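You operate a simulated robot arm through the tools that you are given. There is no shell and no other tool. Be economical: measure what you need, move in short steps, check, and stop when the job is done.

You are at the controls of a simulated two-armed robot. One attempt, no reset.

JOB
Bag one push of green tiles for an order and seal the bag.
Fine: yellow-collar bag under the Green hopper, then on the cork mat; white strip over its mouth; spill nothing. Set down upright: yellow-collar bag.

Only the result counts: the job must be done as asked and must still hold three seconds after the hand-in. Knocking over, shifting, dropping, spilling or breaking anything else fails it. A push-on lid holds only when it is set on centred and level and pressed home; a screw cap is set on level and turned clockwise until tight.

ROBOT AND FRAMES
Two 7-joint arms with two-finger parallel grippers on one trunk, on a base that drives. Base frame: it is fixed to the floor where the robot stands at the start and does not move with it; the origin is under the middle of the robot, x ahead of it, y to its left, z up; the surface under the hand at the start is at about z = 0.76. Lengths are in m, angles in rad, forces in N, time in s.
The left shoulder is at the start at [0.07, 0.133, 1.226], the right one opposite. With the tool pointing down near the work surface each hand reaches from about 0.1 to 0.62 m from the robot's upright axis, wherever it stands, measured 20 degrees to its own side. Places, roughly: Green hopper [0.6, 1, 1]; cork mat [0.6, -0.1, 0.8]; mouth of the yellow-collar bag [0.5, 0.1, 1]; spot under the Green hopper [0.5, 1, 0.6]. Payload 1.57 kg a hand.
The TCP of each hand is the grasp point between the finger pads, 0.03 m short of the fingertips. In the tool frame z runs along the fingers and y along their closing line. Largest opening 0.08 m; finger width 0.017, thickness 0.012; the body of the gripper, 0.04 by 0.082 m, starts 0.08 m behind the TCP.
Orientation is told as [roll, pitch, yaw] about the base's x, y, z axes, in that order, counted from this pose: with the fingers straight down and closing along the base's y, the tool's x points along the base's -x, its y along +y and its z along -z.

CONTROLS
- The arms move only by the tool arm_command. It takes "left_plan", "right_plan" or both (then of equal length, played together; a hand with none holds still); each is a list of rows, each a list of 7 numbers: the shift along the tool's x, y, z in m, then the turn, a rotation vector about the tool's x, y, z in rad, then the closure, from 0 (fully open) to 1 (shut). In form: [[dx, dy, dz, wx, wy, wz, hand], ...]. A call has 1 to 12 rows; each row is the pose to reach, as a shift and turn from the pose commanded when the call began, along the tool's axes at that moment. Rows are played at 5 a second. More than 0.05 m and 0.15 rad between two rows, or a gripper value outside its range, and nothing of the call is played. A pose out of reach is approached as far as the arm can. The call stops where the force on the tool passes 40 N (or 10 N more than at its start, if that is more) or the arm is blocked; 0.2 s more then pass. The fingers move at their own pace (about 0.153 m/s each) and stop on an object; they squeeze with about 26 N. The grip force told is the motor's: it shows also when the fingers shut on nothing. Time passes only in rows, and 0.2 s behind the last, so rows that repeat a pose let the fingers close. The reply holds the time, the measured pose of the TCP, the force on the tool along the base axes, the opening and the grip force, in the units named above and with some noise, with the torque about the TCP (base axes, N m) and any sound that the robot's microphone picked up, and new pictures: "views" is both (left out), scene, wrist or none (wrist: the cameras of the hands that moved).
- Cameras (640 x 400 px; columns grow to the right, rows downward): "scene" is now at [0.1193, -0.0122, 1.4391]; the picture's right is [-0.13, -0.99, -0.00], its down [-0.76, 0.10, -0.64] and it looks along [0.63, -0.09, -0.77] (base axes); focal length 214 px, centre (320, 200). "left" rides on the left gripper at [0.072, 0.007, -0.122] in its tool frame; the picture's right is [-0.09, 1.00, 0.00], its down [-0.84, -0.08, -0.54] and it looks along [-0.54, -0.05, 0.84] (tool axes); focal length 238 px, centre (320, 200). "right" rides on the right gripper at [0.072, -0.007, -0.122] in its tool frame; the picture's right is [0.09, 1.00, 0.00], its down [-0.84, 0.08, -0.54] and it looks along [-0.54, 0.05, 0.84] (tool axes); focal length 238 px, centre (320, 200). There is no depth. A picture from a camera that has moved, and an enlarged one, comes with that camera's place and axes in the base frame and with its lens. The place of the scene camera against the robot may be out by one fixed shift of up to 0.012 m in any direction.
- move_column(by): slides the trunk up (or, below 0, down) by that many m; the arms and the scene camera ride with it, the base frame stays. It gives what a move gives, with no picture.
- steer(legs): drives the robot by 1 to 6 legs, each [ahead, left, turn to the left] in m, m and rad, along the robot's own axes; the way and the turn of a leg run together, so that a leg with both is an arc; at most 1.5 m and 3.142 rad a leg. The arms and the cameras ride along, it lands a little off, and it stops where it bumps. It gives what a move gives, and a new picture of the scene camera.
- head_to(pan, tilt): turns the head with the scene camera to pan (to the left, within 1.501 rad either way) and tilt (down, from -0.506 to 1.204), counted from straight ahead of the robot. It gives what a move gives, and a new picture of the scene camera.
- close_up(camera, box): a new picture of the part [left, top, right, bottom] of that camera's present view, enlarged. The clock stands still meanwhile.
- job_done(): hands the job in; it is judged then, once.

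Work in short steps. Places have to be worked out from the pictures, the camera data and where the tool is seen: move nearer, look again, correct. Check each grasp and each placing, and mend what went wrong. You have 120 turns and 260 pictures in all, those below and enlarged ones among them. Open the grippers and draw the arms clear of the work before you hand the job in, unless the task says otherwise; then end with one line.

The tools are called after "Request:" as a command line: name --argument value ..., lists and objects as JSON in quotes. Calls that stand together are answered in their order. arm_command: Moves the arms, as the interface text tells. Its arguments: {"type":"object","properties":{"left_plan":{"type":"array"},"right_plan":{"type":"array"},"views":{"type":"string","enum":["both","scene","wrist","none"]}},"required":[]} The other tools are called the same way: move_column (by) slides the trunk up or down; steer (legs) drives the base; head_to (pan, tilt) turns the head that bears the scene camera; close_up (camera, box) takes an enlarged picture of a part of a camera's view; job_done () hands the job in.

At the start:

```text
t: 0.0
left_tcp_pos: [0.3705, 0.1213, 1.2681]
left_tcp_rot: [-0.001, -0.002, 0.002]
left_force: [-1.4, -0.3, -0.4]
left_wrist_torque: [0.02, 0.03, -0.02]
left_grip_width: 0.0801
left_gripper_force: 0.0
right_tcp_pos: [0.3994, -0.2073, 1.248]
right_tcp_rot: [0.0, 0.0, -0.001]
right_force: [-0.2, -0.4, 0.8]
right_wrist_torque: [0.01, 0.01, 0.01]
right_grip_width: 0.0799
right_gripper_force: 0.1
trunk travel left (down, up): [-0.8, 0.14]
robot x, y, heading: [-0.0001, 0.0006, 0.001]
head pan, tilt: [-0.134, 0.876]
```

scene: 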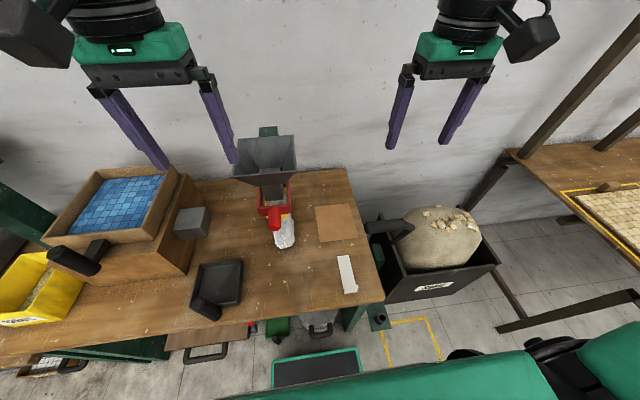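
right: 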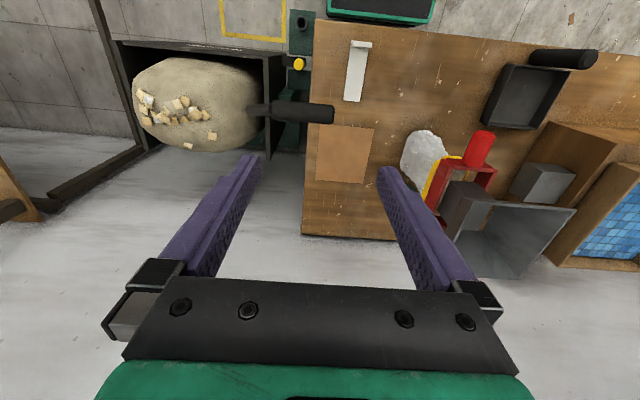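
left: 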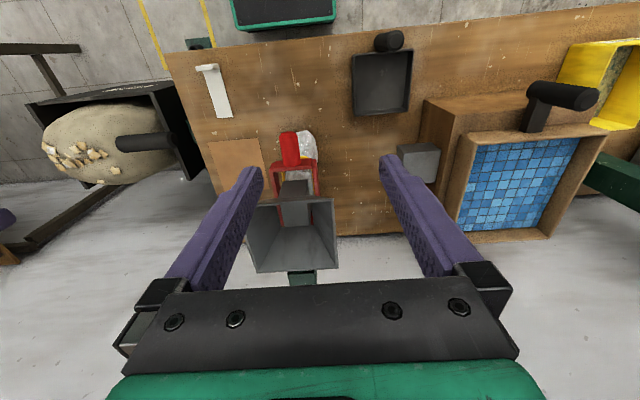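

I start with enlarged views of the table area to identify the bag, hopper, mat and strip.

Request:
close_up --camera "scene" --box '[200, 110, 400, 310]'

Request:
head_to --pan 0.8 --tilt 0.7

```text
2.00 times, centred on (300, 210) of scene
camera zoom: at [0.1193, -0.0122, 1.4391], right [-0.13, -0.99, 0.0], down [-0.76, 0.1, -0.64], along [0.63, -0.09, -0.77], focal length 429 px, centre (360, 180)
```

zoom: 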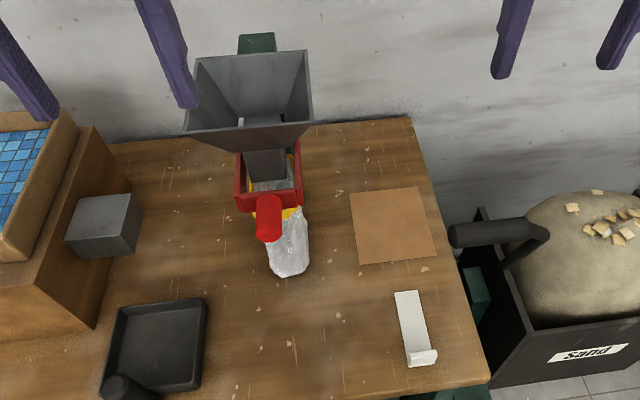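

```text
t: 1.2
left_tcp_pos: [0.3712, 0.1201, 1.2678]
left_tcp_rot: [-0.001, 0.0, 0.002]
left_force: [0.6, -0.1, -0.4]
left_wrist_torque: [0.02, -0.01, 0.03]
left_grip_width: 0.0798
left_gripper_force: 0.1
right_tcp_pos: [0.3988, -0.208, 1.2483]
right_tcp_rot: [0.0, 0.0, -0.001]
right_force: [-0.1, 0.3, -0.8]
right_wrist_torque: [0.0, -0.01, 0.0]
right_grip_width: 0.08
right_gripper_force: 0.2
trunk travel left (down, up): [-0.8, 0.14]
robot x, y, heading: [0.0039, -0.003, -0.001]
head pan, tilt: [0.799, 0.7]
camera scene: at [0.1024, 0.059, 1.4534], right [0.72, -0.7, 0.0], down [-0.45, -0.46, -0.76], along [0.53, 0.55, -0.64], focal length 214 px, centre (320, 200)
```

scene: 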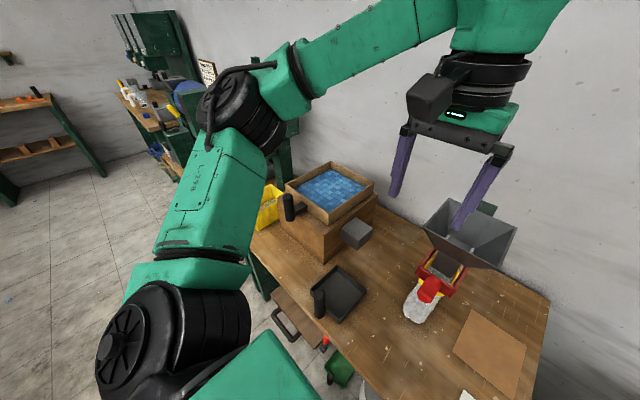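

The green hopper is not in view yet; I look further left past the arm.

Request:
head_to --pan 1.3 --tilt 0.5

Request:
close_up --camera "left" --box '[200, 80, 400, 280]'

Request:
close_up --camera "right" --box '[380, 80, 600, 280]'

```text
t: 2.1
left_tcp_pos: [0.3702, 0.1205, 1.267]
left_tcp_rot: [-0.002, -0.001, 0.001]
left_force: [-0.3, -0.1, 0.7]
left_wrist_torque: [0.0, 0.0, 0.0]
left_grip_width: 0.0796
left_gripper_force: 0.0
right_tcp_pos: [0.3992, -0.2081, 1.2476]
right_tcp_rot: [0.0, 0.001, 0.0]
right_force: [-0.5, 0.3, -0.4]
right_wrist_torque: [0.01, 0.0, 0.0]
right_grip_width: 0.0802
right_gripper_force: 0.1
trunk travel left (down, up): [-0.8, 0.14]
robot x, y, heading: [-0.0007, 0.0019, -0.001]
head pan, tilt: [1.3, 0.499]
camera scene: at [0.0675, 0.0858, 1.4711], right [0.96, -0.27, 0.0], down [-0.13, -0.46, -0.88], along [0.24, 0.85, -0.48], focal length 214 px, centre (320, 200)
```

scene: 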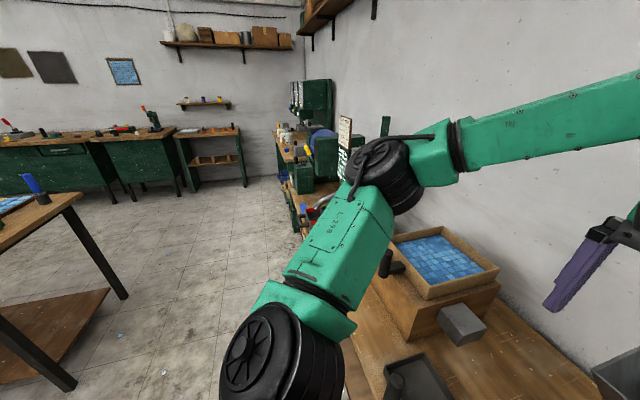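

```text
2.00 times, centred on (300, 180) of left
camera zoom: at [0.2982, 0.1274, 1.3896], right [0.09, 1.0, 0.0], down [0.84, -0.08, 0.54], along [0.54, -0.05, -0.84], focal length 477 px, centre (360, 240)
```

zoom: 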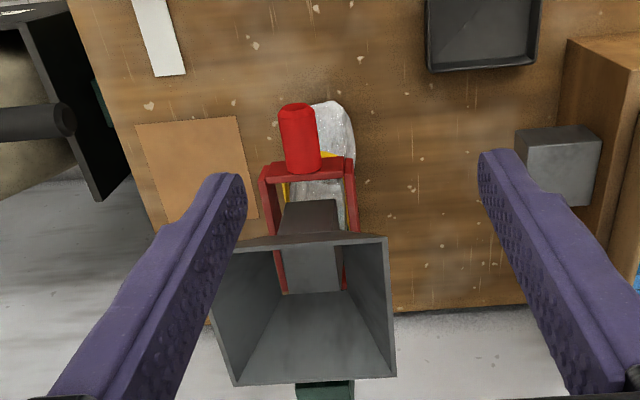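

```text
2.00 times, centred on (490, 180) of right
camera zoom: at [0.3268, -0.2145, 1.3691], right [-0.09, 1.0, 0.0], down [0.84, 0.08, 0.54], along [0.54, 0.05, -0.84], focal length 477 px, centre (-20, 240)
```

zoom: 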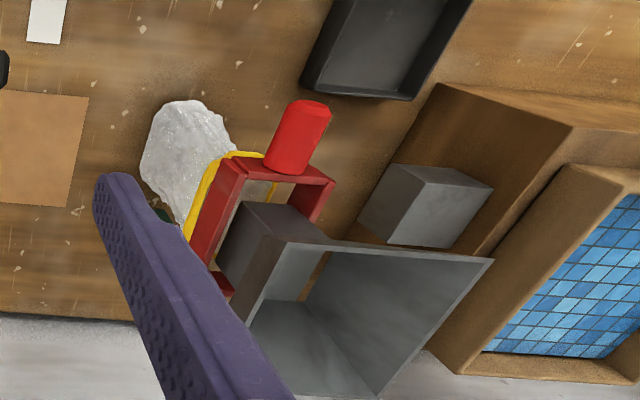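

The left arm hides the Green hopper area. I back off 0.4 m and look left and ahead.

Request:
steer --legs '[[-0.4, 0, 0]]'

Request:
head_to --pan 0.5 --tilt 0.5

```text
t: 4.6
left_tcp_pos: [-0.0269, 0.1219, 1.267]
left_tcp_rot: [-0.003, 0.003, 0.003]
left_force: [0.1, 0.7, 0.3]
left_wrist_torque: [0.0, 0.02, 0.02]
left_grip_width: 0.0799
left_gripper_force: 0.0
right_tcp_pos: [0.0011, -0.2078, 1.2467]
right_tcp_rot: [-0.001, 0.002, 0.003]
right_force: [0.8, 0.5, 0.4]
right_wrist_torque: [-0.01, -0.01, 0.0]
right_grip_width: 0.08
right_gripper_force: 0.1
trunk travel left (down, up): [-0.8, 0.14]
robot x, y, heading: [-0.397, -0.0002, 0.001]
head pan, tilt: [1.3, 0.499]
camera scene: at [-0.3293, 0.0858, 1.471], right [0.96, -0.27, 0.0], down [-0.13, -0.46, -0.88], along [0.23, 0.85, -0.48], focal length 214 px, centre (320, 200)
```

scene: 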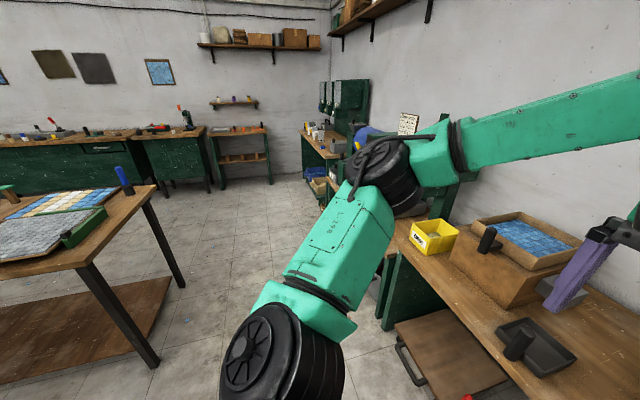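

```text
t: 5.8
left_tcp_pos: [-0.028, 0.121, 1.268]
left_tcp_rot: [-0.003, 0.001, 0.003]
left_force: [-0.1, -0.7, 0.2]
left_wrist_torque: [0.0, 0.02, 0.06]
left_grip_width: 0.0801
left_gripper_force: 0.0
right_tcp_pos: [0.0017, -0.2084, 1.2472]
right_tcp_rot: [0.002, -0.001, 0.002]
right_force: [-0.6, 0.5, 0.0]
right_wrist_torque: [0.02, 0.0, 0.0]
right_grip_width: 0.0799
right_gripper_force: 0.1
trunk travel left (down, up): [-0.8, 0.14]
robot x, y, heading: [-0.4001, -0.0002, 0.004]
head pan, tilt: [0.499, 0.499]
camera scene: at [-0.2754, 0.0418, 1.471], right [0.48, -0.88, 0.0], down [-0.42, -0.23, -0.88], along [0.77, 0.42, -0.48], focal length 214 px, centre (320, 200)
```

scene: 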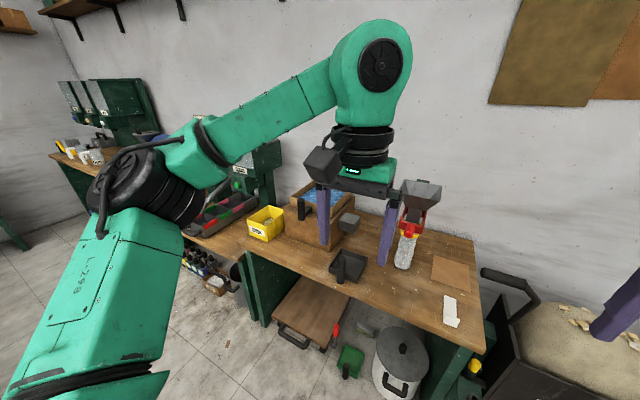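

Partially visible: a green machine left of the bench. I drive left about 0.9 m while backed off and look straight ahead.

Request:
steer --legs '[[0, 0.9, 0]]'

Request:
head_to --pan 0.0 --tilt 0.5

```text
t: 10.6
left_tcp_pos: [-0.0288, 1.0302, 1.2669]
left_tcp_rot: [0.0, -0.002, 0.0]
left_force: [0.0, -0.1, -0.2]
left_wrist_torque: [0.06, -0.03, 0.03]
left_grip_width: 0.0801
left_gripper_force: 0.1
right_tcp_pos: [-0.0009, 0.7014, 1.2464]
right_tcp_rot: [0.002, 0.0, -0.001]
right_force: [0.5, -1.0, -0.1]
right_wrist_torque: [0.06, 0.01, -0.03]
right_grip_width: 0.0799
right_gripper_force: 0.2
trunk travel left (down, up): [-0.8, 0.14]
robot x, y, heading: [-0.3997, 0.9112, 0.0]
head pan, tilt: [0.499, 0.499]
camera scene: at [-0.2761, 0.9505, 1.4711], right [0.48, -0.88, 0.0], down [-0.42, -0.23, -0.88], along [0.77, 0.42, -0.48], focal length 214 px, centre (320, 200)
```

scene: 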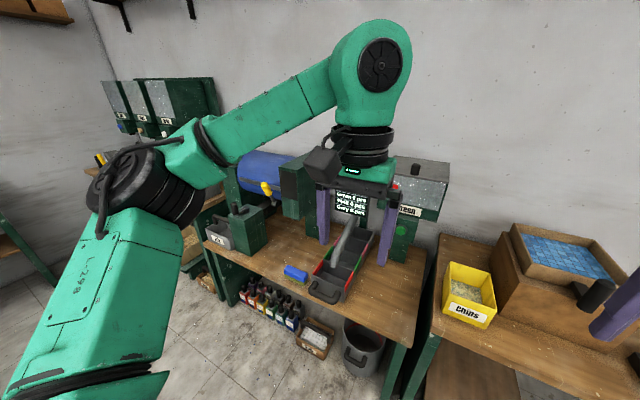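

```text
t: 11.5
left_tcp_pos: [-0.0294, 1.0308, 1.2667]
left_tcp_rot: [-0.002, 0.0, 0.001]
left_force: [-0.2, 0.5, 1.6]
left_wrist_torque: [0.02, 0.01, -0.02]
left_grip_width: 0.0801
left_gripper_force: 0.0
right_tcp_pos: [0.0, 0.703, 1.2459]
right_tcp_rot: [0.0, 0.0, 0.001]
right_force: [0.3, 0.2, 0.1]
right_wrist_torque: [0.02, 0.0, -0.05]
right_grip_width: 0.0801
right_gripper_force: 0.0
trunk travel left (down, up): [-0.8, 0.14]
robot x, y, heading: [-0.3998, 0.9093, 0.002]
head pan, tilt: [0.0, 0.499]
camera scene: at [-0.2651, 0.9082, 1.4711], right [0.0, -1.0, 0.0], down [-0.48, 0.0, -0.88], along [0.88, 0.0, -0.48], focal length 214 px, centre (320, 200)
```

scene: 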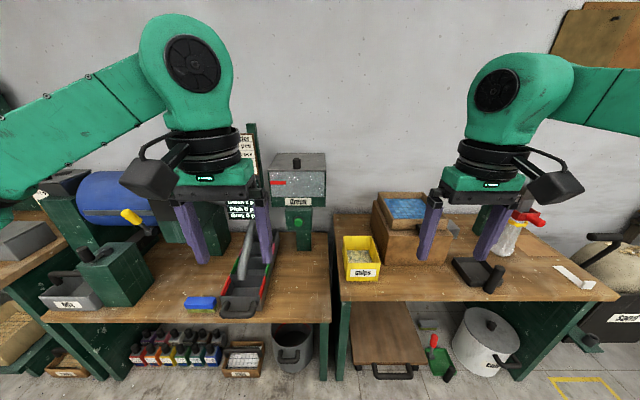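

Now the Green hopper shows. I zoom on it and on its sign.

Request:
close_up --camera "scene" --box '[190, 120, 350, 320]'

Request:
close_up --camera "scene" --box '[440, 180, 600, 300]'

Request:
close_up --camera "left" --box '[120, 0, 520, 250]'

```text
2.00 times, centred on (270, 220) of scene
camera zoom: at [-0.2651, 0.9082, 1.4711], right [0.0, -1.0, 0.0], down [-0.48, 0.0, -0.88], along [0.88, 0.0, -0.48], focal length 429 px, centre (420, 160)
```

zoom: 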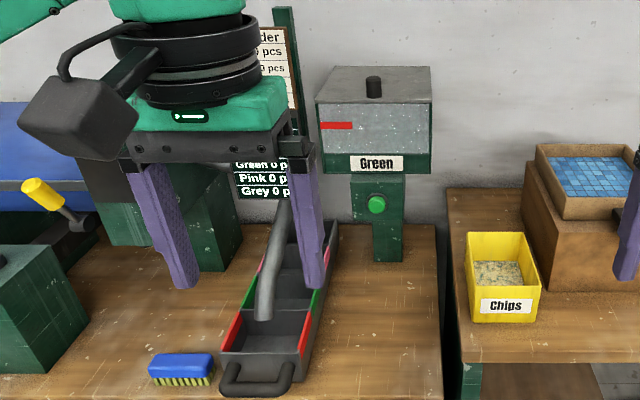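

```text
3.33 times, centred on (520, 240) of scene
camera zoom: at [-0.2651, 0.9082, 1.4711], right [0.0, -1.0, 0.0], down [-0.48, 0.0, -0.88], along [0.88, 0.0, -0.48], focal length 715 px, centre (-347, 67)
```

zoom: 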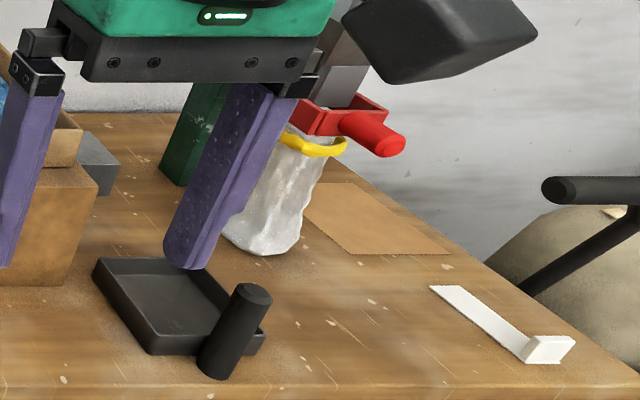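

```text
1.60 times, centred on (320, 125) of left
camera zoom: at [-0.101, 1.0373, 1.3895], right [0.09, 1.0, 0.0], down [0.84, -0.08, 0.54], along [0.54, -0.05, -0.84], focal length 381 px, centre (320, 320)
```

zoom: 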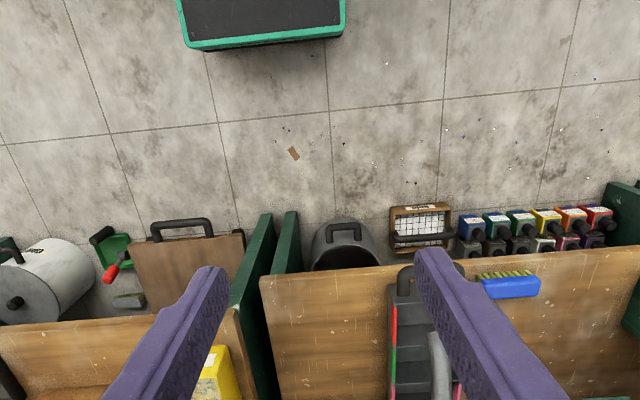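

I zoom harder on the Green dispenser and the board.

Request:
close_up --camera "scene" --box '[255, 140, 345, 260]'

Request:
close_up --camera "right" --box '[0, 0, 640, 400]'

```text
3.33 times, centred on (300, 200) of scene
camera zoom: at [-0.2651, 0.9082, 1.4711], right [0.0, -1.0, 0.0], down [-0.48, 0.0, -0.88], along [0.88, 0.0, -0.48], focal length 715 px, centre (387, 200)
```

zoom: 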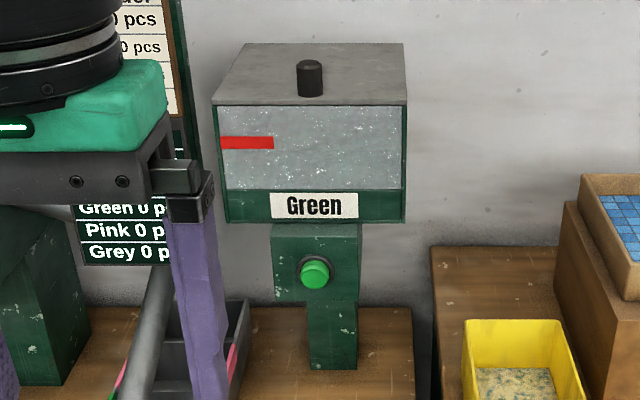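

```text
1.00 times, centred on (320, 200) of right (not enlarged: the box is as wide or as high as the picture)
camera zoom: at [-0.0724, 0.6954, 1.3691], right [-0.09, 1.0, 0.0], down [0.84, 0.08, 0.54], along [0.54, 0.05, -0.84], focal length 238 px, centre (320, 200)
```

zoom: 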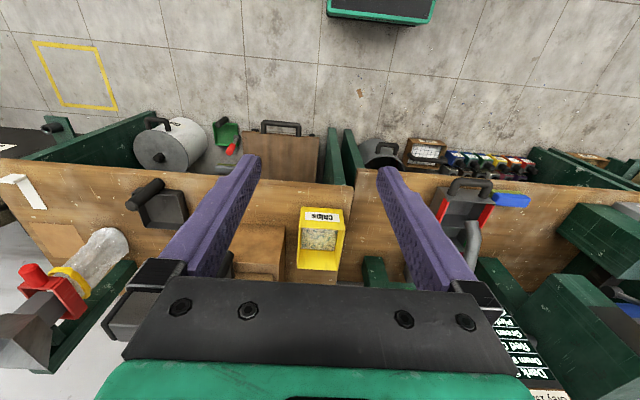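

The Green bench is lower (~0.60), and the dispenser has a front push button on its chute at about (0.57, 1.0, 0.90). Now I go back to study the bag station closely.

Request:
steer --legs '[[0, -0.95, 0], [0.25, 0, 0]]'

Request:
head_to --pan 0.0 --tilt 0.7

Request:
close_up --camera "scene" --box '[230, 100, 410, 290]'

```text
t: 17.8
left_tcp_pos: [0.2189, 0.0879, 1.2688]
left_tcp_rot: [0.0, -0.002, 0.011]
left_force: [0.5, 0.5, 0.4]
left_wrist_torque: [-0.03, -0.04, 0.02]
left_grip_width: 0.0798
left_gripper_force: 0.0
right_tcp_pos: [0.2495, -0.2389, 1.2496]
right_tcp_rot: [0.002, -0.003, 0.009]
right_force: [-0.8, 0.4, 0.1]
right_wrist_torque: [-0.01, -0.01, -0.04]
right_grip_width: 0.0799
right_gripper_force: 0.0
trunk travel left (down, up): [-0.8, 0.14]
robot x, y, heading: [-0.1483, -0.0358, 0.009]
head pan, tilt: [0.0, 0.499]
camera scene: at [-0.0165, -0.0359, 1.4714], right [0.01, -1.0, 0.0], down [-0.48, 0.0, -0.88], along [0.88, 0.01, -0.48], focal length 214 px, centre (320, 200)
```

scene: 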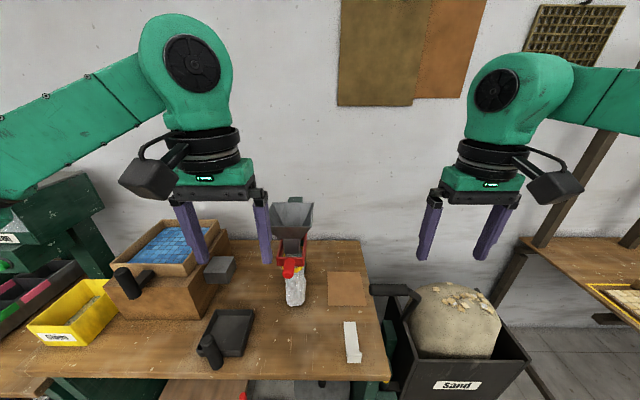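

```text
t: 18.6
left_tcp_pos: [0.2216, 0.089, 1.2677]
left_tcp_rot: [-0.002, 0.0, 0.011]
left_force: [-0.6, -0.4, -0.3]
left_wrist_torque: [0.02, 0.02, -0.02]
left_grip_width: 0.08
left_gripper_force: 0.1
right_tcp_pos: [0.2538, -0.2385, 1.247]
right_tcp_rot: [0.003, 0.001, 0.01]
right_force: [0.2, 0.9, -0.5]
right_wrist_torque: [0.03, 0.02, 0.03]
right_grip_width: 0.08
right_gripper_force: 0.1
trunk travel left (down, up): [-0.8, 0.14]
robot x, y, heading: [-0.149, -0.0363, 0.013]
head pan, tilt: [0.0, 0.7]
camera scene: at [-0.0193, -0.0359, 1.4534], right [0.01, -1.0, 0.0], down [-0.64, -0.01, -0.77], along [0.77, 0.01, -0.64], focal length 214 px, centre (320, 200)
```

scene: 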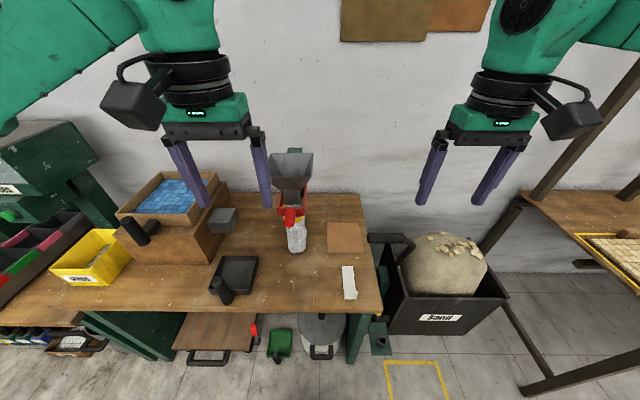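

```text
2.11 times, centred on (320, 195) of scene
camera zoom: at [-0.0193, -0.0359, 1.4534], right [0.01, -1.0, 0.0], down [-0.64, -0.01, -0.77], along [0.77, 0.01, -0.64], focal length 452 px, centre (320, 210)
```

zoom: 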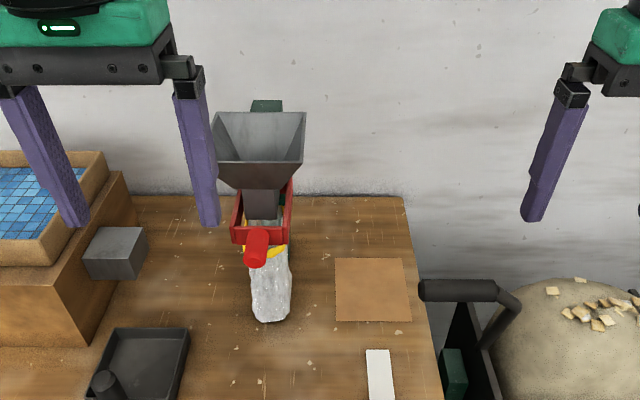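

I lower the left hand and tilt it so its wrist camera looks forward at the bag station from mid-height.

Request:
arm_command --left_plan '[[0, 0, 0.04, 0, -0.13, 0, 0], [0, 0, 0.08, 0, -0.26, 0, 0], [0, 0, 0.12, 0, -0.39, 0, 0], [0, 0, 0.16, 0, -0.52, 0, 0], [0, 0, 0.19, 0, -0.65, 0, 0], [0, 0, 0.21, 0, -0.78, 0, 0], [0, 0, 0.23, 0, -0.9, 0, 0], [0, 0.03, 0.23, 0, -0.9, 0, 0]]' --views "wrist"

Request:
close_up --camera "left" --box '[220, 80, 420, 280]'

```text
t: 20.4
left_tcp_pos: [0.2336, 0.069, 1.0423]
left_tcp_rot: [-0.035, -0.802, 0.006]
left_force: [0.4, 0.2, 0.8]
left_wrist_torque: [0.02, 0.0, 0.05]
left_grip_width: 0.08
left_gripper_force: 0.0
left hand out of reach, approached as far as the arm can: row 6, 7, 8
right_tcp_pos: [0.2534, -0.2405, 1.2471]
right_tcp_rot: [0.003, 0.002, 0.011]
right_force: [-0.6, -0.5, 0.0]
right_wrist_torque: [0.01, -0.04, -0.03]
right_grip_width: 0.08
right_gripper_force: 0.1
trunk travel left (down, up): [-0.8, 0.14]
robot x, y, heading: [-0.1434, -0.0372, 0.008]
head pan, tilt: [0.0, 0.7]
camera left: at [0.0959, 0.0778, 1.0752], right [0.08, 1.0, 0.04], down [0.19, -0.06, 0.98], along [0.98, -0.07, -0.19], focal length 238 px, centre (320, 200)
```

left: 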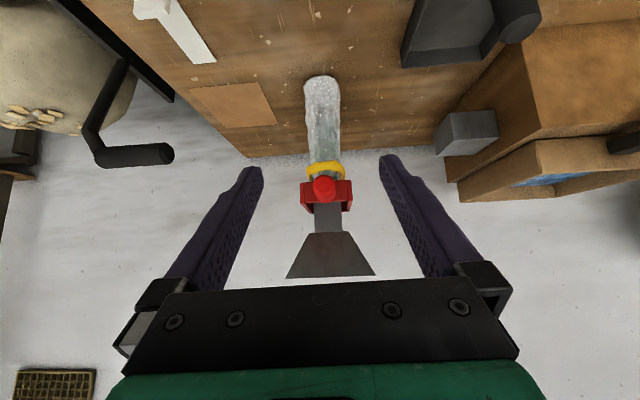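

```text
2.00 times, centred on (320, 180) of left
camera zoom: at [0.0959, 0.0778, 1.0752], right [0.08, 1.0, 0.04], down [0.19, -0.06, 0.98], along [0.98, -0.07, -0.19], focal length 477 px, centre (320, 240)
```

zoom: 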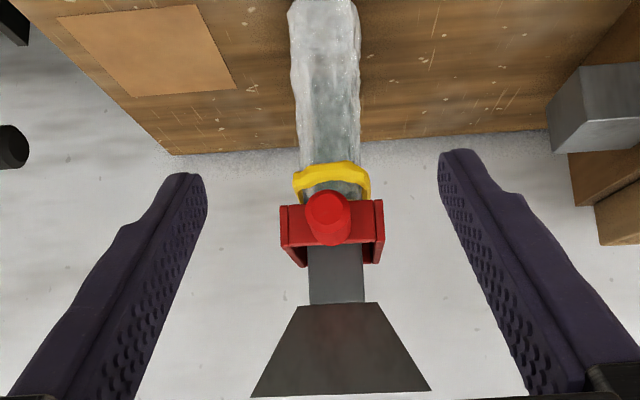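

The bag stands on the bench at about (0.50, 0.055), collar at z≈0.95, with a red handled frame just above the collar. I zoom further from both cameras to see how the red frame holds the bag.

Request:
close_up --camera "left" --box '[280, 140, 370, 220]'

Request:
close_up --camera "scene" --box '[260, 140, 340, 260]'

Request:
close_up --camera "right" --box '[300, 60, 640, 280]'

```text
5.00 times, centred on (325, 180) of left
camera zoom: at [0.0959, 0.0778, 1.0752], right [0.08, 1.0, 0.04], down [0.19, -0.06, 0.98], along [0.98, -0.07, -0.19], focal length 1192 px, centre (295, 300)
```

zoom: 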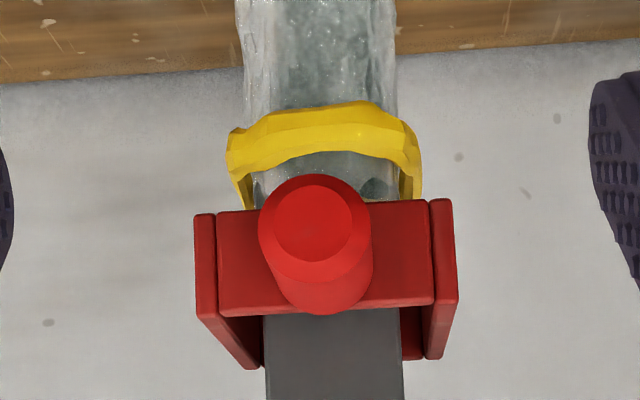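

```text
3.33 times, centred on (300, 200) of scene
camera zoom: at [-0.019, -0.0381, 1.4533], right [0.01, -1.0, 0.0], down [-0.64, -0.01, -0.76], along [0.76, 0.01, -0.64], focal length 715 px, centre (387, 200)
```

zoom: 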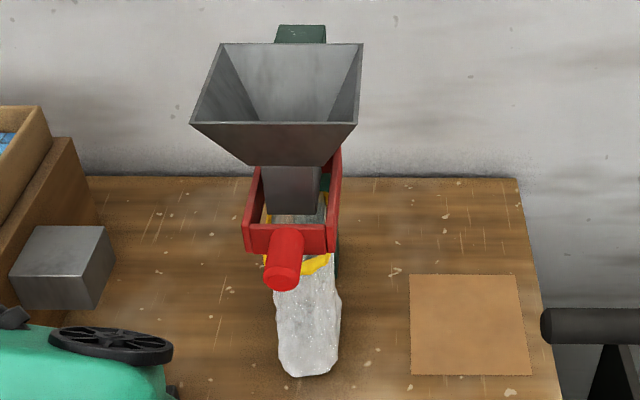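

```text
1.82 times, centred on (470, 170) of right
camera zoom: at [0.1818, -0.2488, 1.3686], right [-0.1, 0.99, 0.0], down [0.84, 0.08, 0.54], along [0.54, 0.06, -0.84], focal length 433 px, centre (47, 254)
```

zoom: 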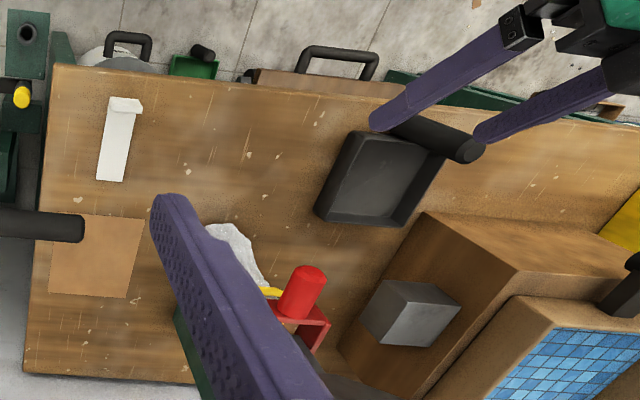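

To learn how the red yoke relates to the bag, I want a low side view: I back off and go right, then lower the trunk.

Request:
steer --legs '[[-0.12, 0, 0], [0, -0.4, 0]]'

Request:
move_column --by -0.4

Request:
head_to --pan 0.6 --tilt 0.2

Request:
close_up --camera "scene" --box '[260, 140, 380, 220]'

```text
t: 23.7
left_tcp_pos: [0.1182, -0.3297, 1.0417]
left_tcp_rot: [-0.034, -0.801, 0.015]
left_force: [-0.5, 0.6, -0.2]
left_wrist_torque: [0.0, -0.01, -0.03]
left_grip_width: 0.0801
left_gripper_force: 0.0
right_tcp_pos: [0.139, -0.6383, 1.2483]
right_tcp_rot: [-0.001, 0.0, 0.015]
right_force: [0.8, 0.7, 0.4]
right_wrist_torque: [0.01, -0.02, 0.03]
right_grip_width: 0.0801
right_gripper_force: 0.0
trunk travel left (down, up): [-0.8, 0.14]
robot x, y, heading: [-0.2628, -0.4352, 0.013]
head pan, tilt: [0.0, 0.7]
camera scene: at [-0.1336, -0.4361, 1.4534], right [0.01, -1.0, 0.0], down [-0.64, -0.01, -0.76], along [0.76, 0.01, -0.64], focal length 214 px, centre (320, 200)
```

scene: 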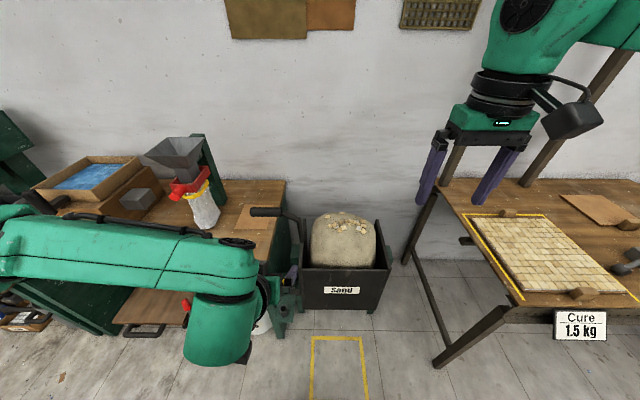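

```text
t: 27.5
left_tcp_pos: [0.118, -0.3297, 0.6424]
left_tcp_rot: [-0.032, -0.8, 0.014]
left_force: [-0.3, 0.5, 0.3]
left_wrist_torque: [0.0, 0.02, 0.0]
left_grip_width: 0.0799
left_gripper_force: 0.0
right_tcp_pos: [0.1404, -0.6391, 0.8473]
right_tcp_rot: [0.0, -0.001, 0.014]
right_force: [0.0, 0.4, -0.6]
right_wrist_torque: [0.0, 0.02, 0.03]
right_grip_width: 0.0798
right_gripper_force: 0.1
trunk travel left (down, up): [-0.4, 0.54]
robot x, y, heading: [-0.2624, -0.4391, 0.011]
head pan, tilt: [0.0, 0.7]
```

```text
t: 28.5
left_tcp_pos: [0.1188, -0.3306, 0.6426]
left_tcp_rot: [-0.032, -0.801, 0.013]
left_force: [0.4, 0.3, 0.6]
left_wrist_torque: [-0.01, 0.0, 0.0]
left_grip_width: 0.0798
left_gripper_force: 0.1
right_tcp_pos: [0.1405, -0.6393, 0.8479]
right_tcp_rot: [0.0, 0.001, 0.013]
right_force: [0.4, -0.4, 0.1]
right_wrist_torque: [0.03, 0.01, 0.03]
right_grip_width: 0.08
right_gripper_force: 0.1
trunk travel left (down, up): [-0.4, 0.54]
robot x, y, heading: [-0.2625, -0.4394, 0.016]
head pan, tilt: [0.6, 0.201]
camera scene: at [-0.1422, -0.3854, 1.0987], right [0.58, -0.82, 0.0], down [-0.16, -0.12, -0.98], along [0.8, 0.56, -0.2], focal length 214 px, centre (320, 200)
```

scene: 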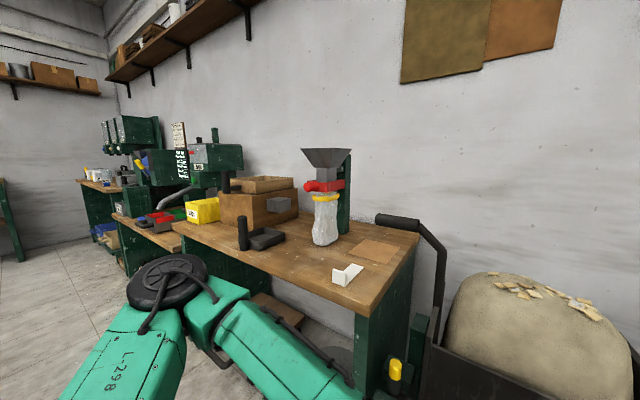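

```text
5.00 times, centred on (320, 180) of scene
camera zoom: at [-0.1422, -0.3854, 1.0987], right [0.58, -0.82, 0.0], down [-0.16, -0.12, -0.98], along [0.8, 0.56, -0.2], focal length 1072 px, centre (320, 300)
```

zoom: 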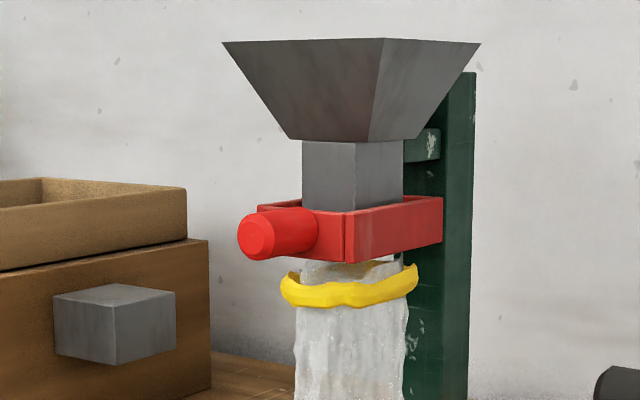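

The bag's lip goes up into the red yoke, which is hinged at the post: likely a clamp opened by lifting its handle. I check the bag's bottom and the strip.

Request:
close_up --camera "scene" --box '[280, 180, 380, 260]'

Request:
close_up --camera "scene" --box '[310, 230, 410, 300]'

```text
5.00 times, centred on (330, 220) of scene
camera zoom: at [-0.1422, -0.3854, 1.0987], right [0.58, -0.82, 0.0], down [-0.16, -0.12, -0.98], along [0.8, 0.56, -0.2], focal length 1072 px, centre (270, 100)
```

zoom: 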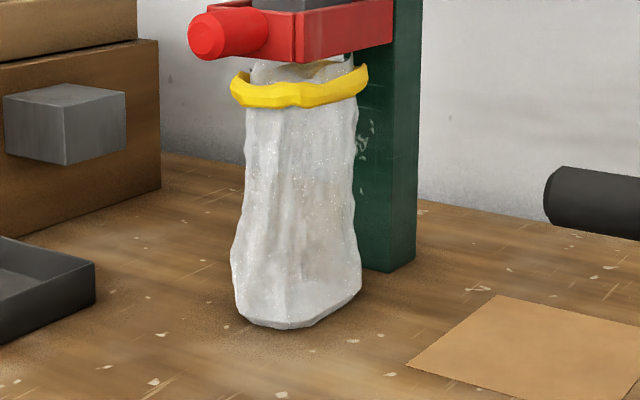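

```text
5.71 times, centred on (360, 265) of scene
camera zoom: at [-0.1422, -0.3854, 1.0987], right [0.58, -0.82, 0.0], down [-0.16, -0.12, -0.98], along [0.8, 0.56, -0.2], focal length 1226 px, centre (91, -171)
```

zoom: 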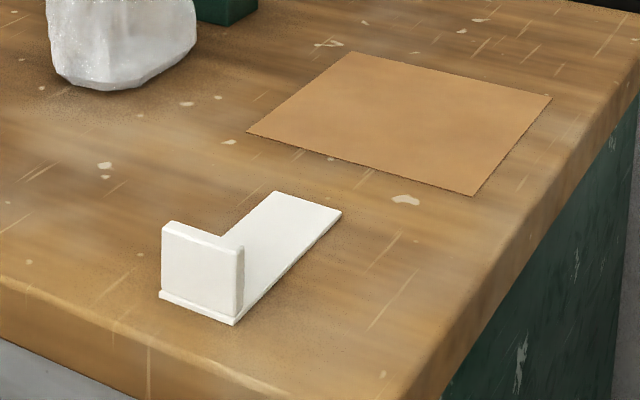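

I zoom strongly on the collar/yoke gap.

Request:
close_up --camera "scene" --box '[305, 172, 355, 202]'

Request:
head_to --pan 0.6 --tilt 0.1

Request:
move_column --by -0.15

Request:
close_up --camera "scene" --box '[280, 150, 380, 220]'

```text
12.80 times, centred on (330, 187) of scene
camera zoom: at [-0.1422, -0.3854, 1.0987], right [0.58, -0.82, 0.0], down [-0.16, -0.12, -0.98], along [0.8, 0.56, -0.2], focal length 2745 px, centre (192, 366)
```

zoom: 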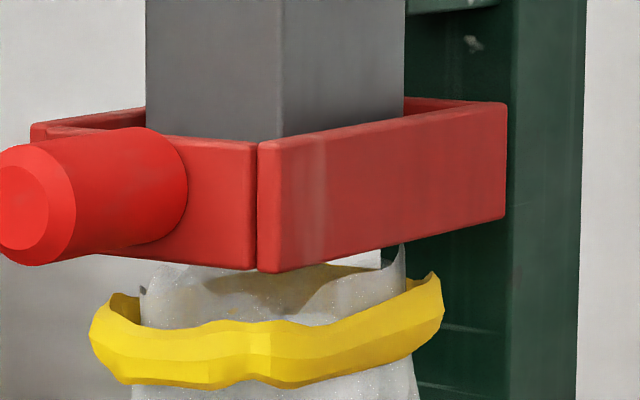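

```text
t: 29.2
left_tcp_pos: [0.1193, -0.329, 0.6431]
left_tcp_rot: [-0.032, -0.801, 0.014]
left_force: [0.4, 0.4, -0.7]
left_wrist_torque: [0.0, -0.03, 0.01]
left_grip_width: 0.0801
left_gripper_force: 0.0
right_tcp_pos: [0.139, -0.6378, 0.8476]
right_tcp_rot: [0.0, 0.0, 0.014]
right_force: [0.2, 0.0, 0.3]
right_wrist_torque: [0.0, 0.01, -0.02]
right_grip_width: 0.08
right_gripper_force: 0.0
trunk travel left (down, up): [-0.4, 0.54]
robot x, y, heading: [-0.2628, -0.4355, 0.015]
head pan, tilt: [0.6, 0.099]
camera scene: at [-0.1432, -0.386, 1.1081], right [0.58, -0.82, 0.0], down [-0.08, -0.06, -0.99], along [0.81, 0.57, -0.1], focal length 214 px, centre (320, 200)
```

scene: 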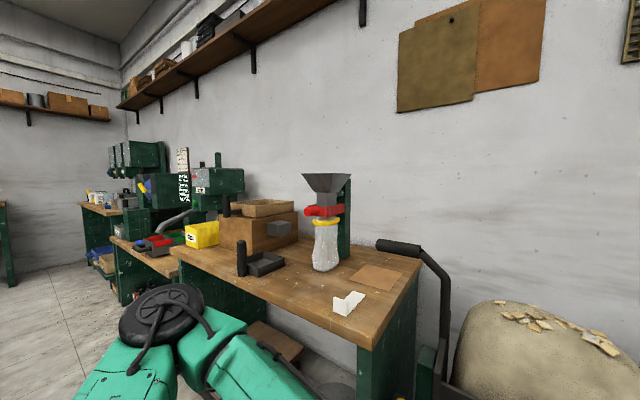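

```text
t: 30.9
left_tcp_pos: [0.1184, -0.3305, 0.4933]
left_tcp_rot: [-0.031, -0.801, 0.014]
left_force: [0.2, 0.1, 0.1]
left_wrist_torque: [-0.01, 0.02, -0.02]
left_grip_width: 0.0798
left_gripper_force: 0.1
right_tcp_pos: [0.1406, -0.639, 0.6979]
right_tcp_rot: [0.0, -0.001, 0.015]
right_force: [-0.8, 0.6, 0.1]
right_wrist_torque: [-0.01, -0.03, -0.01]
right_grip_width: 0.08
right_gripper_force: 0.0
trunk travel left (down, up): [-0.25, 0.69]
robot x, y, heading: [-0.2604, -0.4367, 0.016]
head pan, tilt: [0.6, 0.099]
```

```text
5.71 times, centred on (330, 185) of scene
camera zoom: at [-0.1434, -0.386, 0.9582], right [0.58, -0.82, 0.0], down [-0.08, -0.06, -1.0], along [0.81, 0.57, -0.1], focal length 1226 px, centre (263, 286)
```

zoom: 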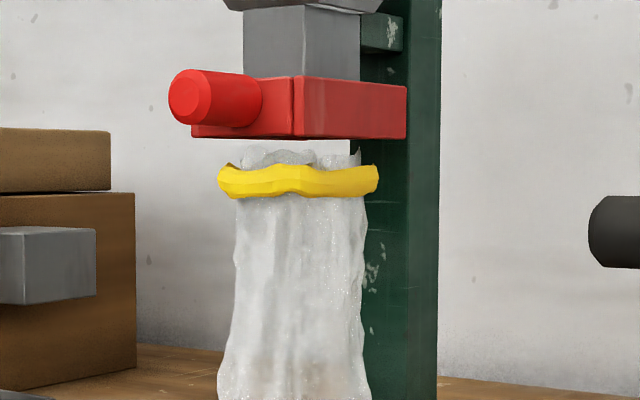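

The bag stands free: its rim (~0.96) is just below the yoke, so it can slide out forward. I'll grasp it with horizontal fingers at the collar. I raise the trunk and drive back in front of it, staying off, then test a horizontal left hand.

Request:
move_column --by 0.45

Request:
steer --legs '[[0, 0.36, -0.015]]'

Request:
arm_command --left_plan '[[0.03, 0, 0.03, 0, 0, 0, 0], [0.06, 0, 0.06, 0, -0.1, 0, 0], [0.075, 0, 0.09, 0, -0.2, 0, 0], [0.09, 0, 0.12, 0, -0.35, 0, 0], [0.1, 0, 0.14, 0, -0.5, 0, 0], [0.1, 0, 0.15, 0, -0.65, 0, 0], [0.1, 0, 0.15, 0, -0.77, 0, 0]]' --views "wrist"

```text
refused: 0.45 is not a number from -0.4 to 0.4
```

```text
t: 33.3
left_tcp_pos: [0.1172, 0.0238, 0.4922]
left_tcp_rot: [-0.034, -0.802, -0.001]
left_force: [-0.6, 0.1, -0.2]
left_wrist_torque: [-0.04, -0.02, 0.05]
left_grip_width: 0.08
left_gripper_force: 0.1
right_tcp_pos: [0.1345, -0.2867, 0.6982]
right_tcp_rot: [-0.002, 0.002, 0.001]
right_force: [-0.6, -0.4, 0.1]
right_wrist_torque: [-0.04, 0.01, -0.01]
right_grip_width: 0.0799
right_gripper_force: 0.1
trunk travel left (down, up): [-0.25, 0.69]
robot x, y, heading: [-0.2633, -0.0792, -0.001]
head pan, tilt: [0.6, 0.099]
camera scene: at [-0.1451, -0.029, 0.9581], right [0.57, -0.82, 0.0], down [-0.08, -0.06, -0.99], along [0.82, 0.56, -0.1], focal length 214 px, centre (320, 200)
```

scene: 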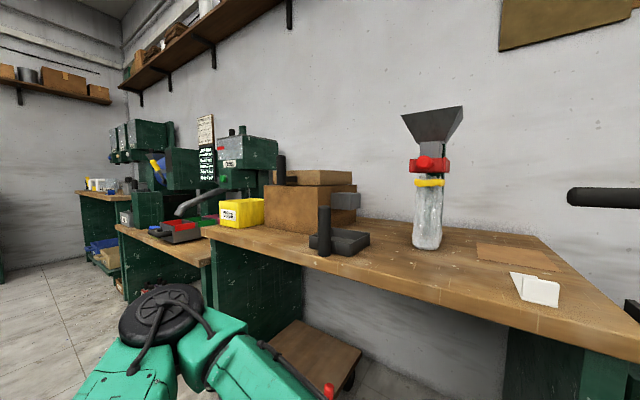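

```text
t: 34.9
left_tcp_pos: [0.1488, -0.0507, 0.3911]
left_tcp_rot: [-1.059, -1.545, 1.048]
left_force: [-0.1, 0.7, 0.2]
left_wrist_torque: [0.01, -0.03, 0.0]
left_grip_width: 0.0802
left_gripper_force: 0.0
left hand out of reach, approached as far as the arm can: row 4, 5, 6, 7
right_tcp_pos: [0.1343, -0.2867, 0.6968]
right_tcp_rot: [0.001, 0.0, 0.003]
right_force: [-0.1, -1.0, 0.3]
right_wrist_torque: [0.02, -0.01, 0.02]
right_grip_width: 0.0801
right_gripper_force: 0.2
trunk travel left (down, up): [-0.25, 0.69]
robot x, y, heading: [-0.269, -0.0761, 0.003]
head pan, tilt: [0.6, 0.099]
camera left: at [0.0247, -0.0441, 0.3211], right [0.01, 1.0, 0.07], down [-0.53, -0.05, 0.85], along [0.85, -0.05, 0.53], focal length 238 px, centre (320, 200)
```

left: 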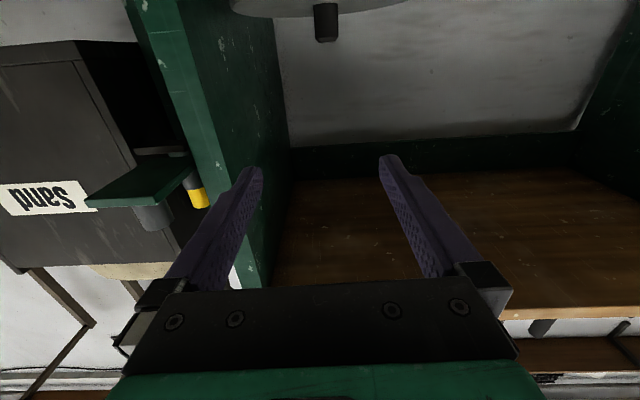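

Column request was over its limit, but the hand did reach horizontal. I raise the trunk in two steps so the hand ends up near bag-collar height.

Request:
move_column --by 0.4

Request:
move_column --by 0.15

Request:
head_to --pan 0.2 --tilt 0.6

```text
t: 38.7
left_tcp_pos: [0.1486, -0.0502, 0.7909]
left_tcp_rot: [-0.983, -1.543, 0.97]
left_force: [0.3, 0.6, -0.3]
left_wrist_torque: [-0.03, 0.02, -0.03]
left_grip_width: 0.0801
left_gripper_force: 0.1
right_tcp_pos: [0.1341, -0.2859, 1.0973]
right_tcp_rot: [0.003, -0.001, 0.001]
right_force: [-0.2, 0.5, -0.1]
right_wrist_torque: [0.03, 0.0, 0.03]
right_grip_width: 0.08
right_gripper_force: 0.0
trunk travel left (down, up): [-0.65, 0.29]
robot x, y, heading: [-0.262, -0.0818, -0.001]
head pan, tilt: [0.6, 0.099]
```

```text
t: 40.4
left_tcp_pos: [0.1491, -0.05, 0.9414]
left_tcp_rot: [-0.982, -1.544, 0.972]
left_force: [0.0, 0.0, -0.3]
left_wrist_torque: [0.0, 0.0, 0.05]
left_grip_width: 0.0802
left_gripper_force: 0.3
right_tcp_pos: [0.1351, -0.2873, 1.2461]
right_tcp_rot: [0.002, 0.001, 0.002]
right_force: [0.2, 0.2, -0.3]
right_wrist_torque: [-0.04, 0.03, 0.01]
right_grip_width: 0.0801
right_gripper_force: 0.0
trunk travel left (down, up): [-0.8, 0.14]
robot x, y, heading: [-0.2655, -0.0787, 0.003]
head pan, tilt: [0.6, 0.099]
```

```text
t: 41.4
left_tcp_pos: [0.1485, -0.0499, 0.9414]
left_tcp_rot: [-0.99, -1.543, 0.977]
left_force: [0.1, 0.5, 0.5]
left_wrist_torque: [-0.01, 0.02, -0.01]
left_grip_width: 0.08
left_gripper_force: 0.1
right_tcp_pos: [0.1334, -0.2862, 1.2482]
right_tcp_rot: [0.001, 0.0, 0.001]
right_force: [-0.3, -0.9, 0.3]
right_wrist_torque: [-0.01, -0.01, -0.01]
right_grip_width: 0.0799
right_gripper_force: 0.0
trunk travel left (down, up): [-0.8, 0.14]
robot x, y, heading: [-0.2668, -0.0836, -0.0]
head pan, tilt: [0.201, 0.6]
camera scene: at [-0.1345, -0.0636, 1.4621], right [0.2, -0.98, 0.0], down [-0.55, -0.11, -0.83], along [0.81, 0.17, -0.56], focal length 214 px, centre (320, 200)
```

scene: 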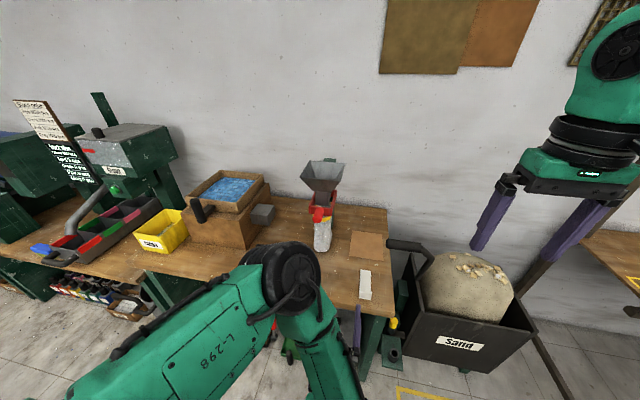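

The hand is level at z 0.941. I shift it 0.1 m left and 0.08 m forward to see whether it keeps orientation.

Request:
arm_command --left_plan '[[0, 0.025, 0.02, 0, 0, 0, 0], [0, 0.05, 0.04, 0, 0, 0, 0], [0, 0.075, 0.06, 0, 0, 0, 0], [0, 0.1, 0.08, 0, 0, 0, 0], [0, 0.1, 0.08, 0, 0, 0, 0]]' --views "wrist"

```text
t: 42.6
left_tcp_pos: [0.1974, -0.0229, 0.9816]
left_tcp_rot: [-0.93, -1.543, 0.92]
left_force: [0.1, 0.1, -0.2]
left_wrist_torque: [-0.03, -0.02, 0.0]
left_grip_width: 0.0801
left_gripper_force: 0.1
left hand out of reach, approached as far as the arm can: row 1, 2, 3, 4, 5
right_tcp_pos: [0.1348, -0.2861, 1.2469]
right_tcp_rot: [0.002, 0.0, 0.002]
right_force: [-0.4, 0.6, -0.5]
right_wrist_torque: [-0.03, 0.02, -0.03]
right_grip_width: 0.0801
right_gripper_force: 0.0
trunk travel left (down, up): [-0.8, 0.14]
robot x, y, heading: [-0.266, -0.0763, -0.006]
head pan, tilt: [0.201, 0.6]
camera left: at [0.0737, -0.0173, 0.911], right [0.01, 1.0, 0.07], down [-0.53, -0.05, 0.85], along [0.85, -0.05, 0.53], focal length 238 px, centre (320, 200)
```

left: 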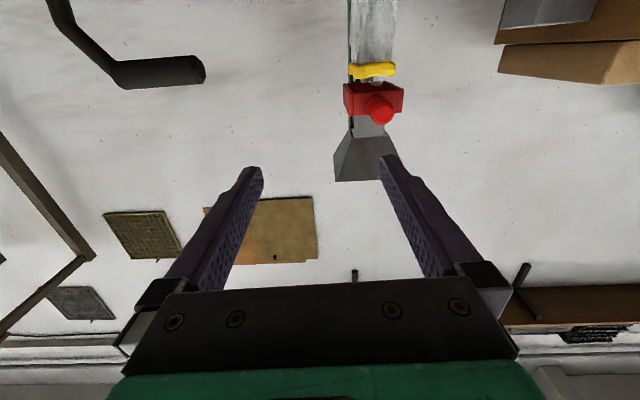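

Folded too tightly near the body; I extend forward along the fingers, where reach should be better (tips stay short of the handle at x≈0.42).

Request:
arm_command --left_plan '[[0, 0, 0.03, 0, 0, 0, 0], [0, 0, 0.06, 0, 0, 0, 0], [0, 0, 0.09, 0, 0, 0, 0], [0, 0, 0.12, 0, 0, 0, 0], [0, 0, 0.13, 0, 0, 0, 0], [0, 0, 0.13, 0, 0, 0, 0]]' --views "wrist"

```text
t: 44.0
left_tcp_pos: [0.3116, -0.0478, 1.0003]
left_tcp_rot: [-0.912, -1.544, 0.904]
left_force: [0.3, 0.0, -0.3]
left_wrist_torque: [-0.01, -0.04, 0.01]
left_grip_width: 0.08
left_gripper_force: 0.1
left hand out of reach, approached as far as the arm can: row 1, 2, 3, 4, 5, 6
right_tcp_pos: [0.1342, -0.2865, 1.248]
right_tcp_rot: [0.003, 0.0, 0.003]
right_force: [0.0, 0.0, 0.5]
right_wrist_torque: [-0.01, 0.0, -0.02]
right_grip_width: 0.0798
right_gripper_force: 0.0
trunk travel left (down, up): [-0.8, 0.14]
robot x, y, heading: [-0.2658, -0.0786, -0.001]
head pan, tilt: [0.201, 0.6]
camera left: at [0.1876, -0.0425, 0.9305], right [0.01, 1.0, 0.07], down [-0.53, -0.05, 0.85], along [0.85, -0.05, 0.53], focal length 238 px, centre (320, 200)
```

left: 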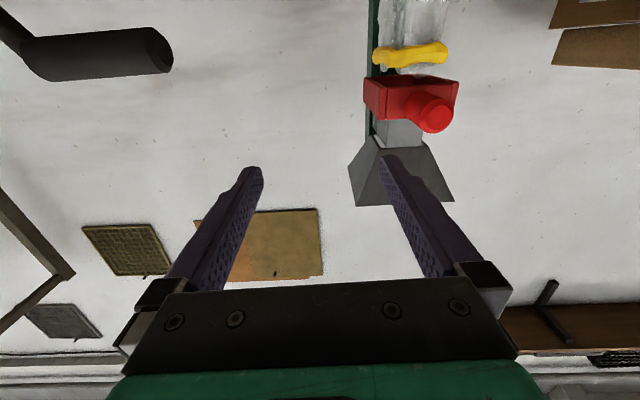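

Forward works better. Now I move left and down.

Request:
arm_command --left_plan '[[0.015, 0.025, 0, 0, 0, 0, 0], [0.03, 0.05, 0, 0, 0, 0, 0], [0.045, 0.075, 0, 0, 0, 0, 0], [0.06, 0.1, 0, 0, 0, 0, 0], [0.06, 0.1, 0, 0, 0, 0, 0]]' --views "both"

```text
t: 45.2
left_tcp_pos: [0.296, -0.0389, 1.0025]
left_tcp_rot: [-0.871, -1.542, 0.865]
left_force: [0.0, -0.2, 0.6]
left_wrist_torque: [-0.01, -0.01, 0.0]
left_grip_width: 0.0799
left_gripper_force: 0.0
left hand out of reach, approached as far as the arm can: row 1, 2, 3, 4, 5
right_tcp_pos: [0.1344, -0.2873, 1.2481]
right_tcp_rot: [0.0, 0.0, 0.002]
right_force: [-1.0, -0.3, -0.2]
right_wrist_torque: [-0.04, -0.01, -0.03]
right_grip_width: 0.0799
right_gripper_force: 0.1
trunk travel left (down, up): [-0.8, 0.14]
robot x, y, heading: [-0.2662, -0.0794, 0.002]
head pan, tilt: [0.201, 0.6]
camera scene: at [-0.1345, -0.0636, 1.462], right [0.2, -0.98, 0.0], down [-0.55, -0.11, -0.83], along [0.81, 0.16, -0.56], focal length 214 px, centre (320, 200)
camera left: at [0.1728, -0.0346, 0.9325], right [0.01, 1.0, 0.07], down [-0.53, -0.05, 0.85], along [0.85, -0.04, 0.52], focal length 238 px, centre (320, 200)
```

scene: 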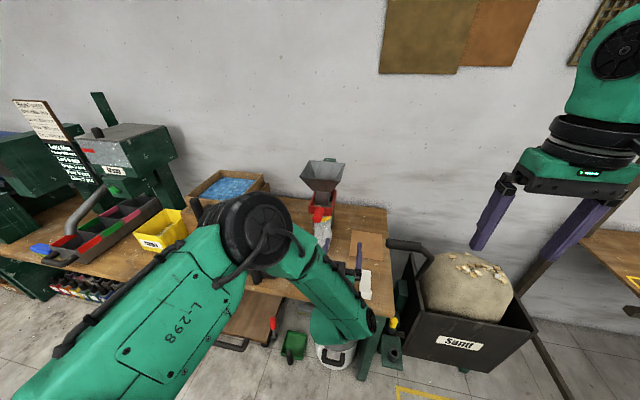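
left: 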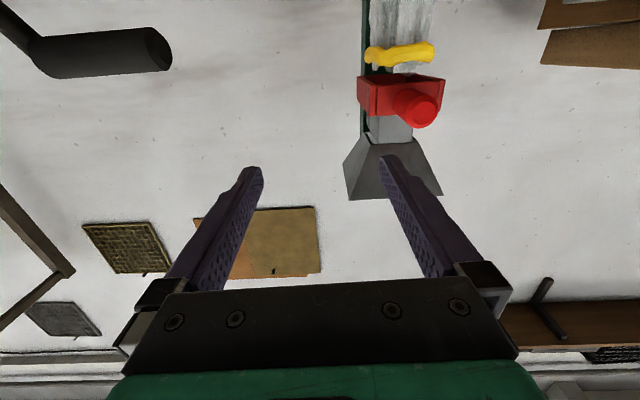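

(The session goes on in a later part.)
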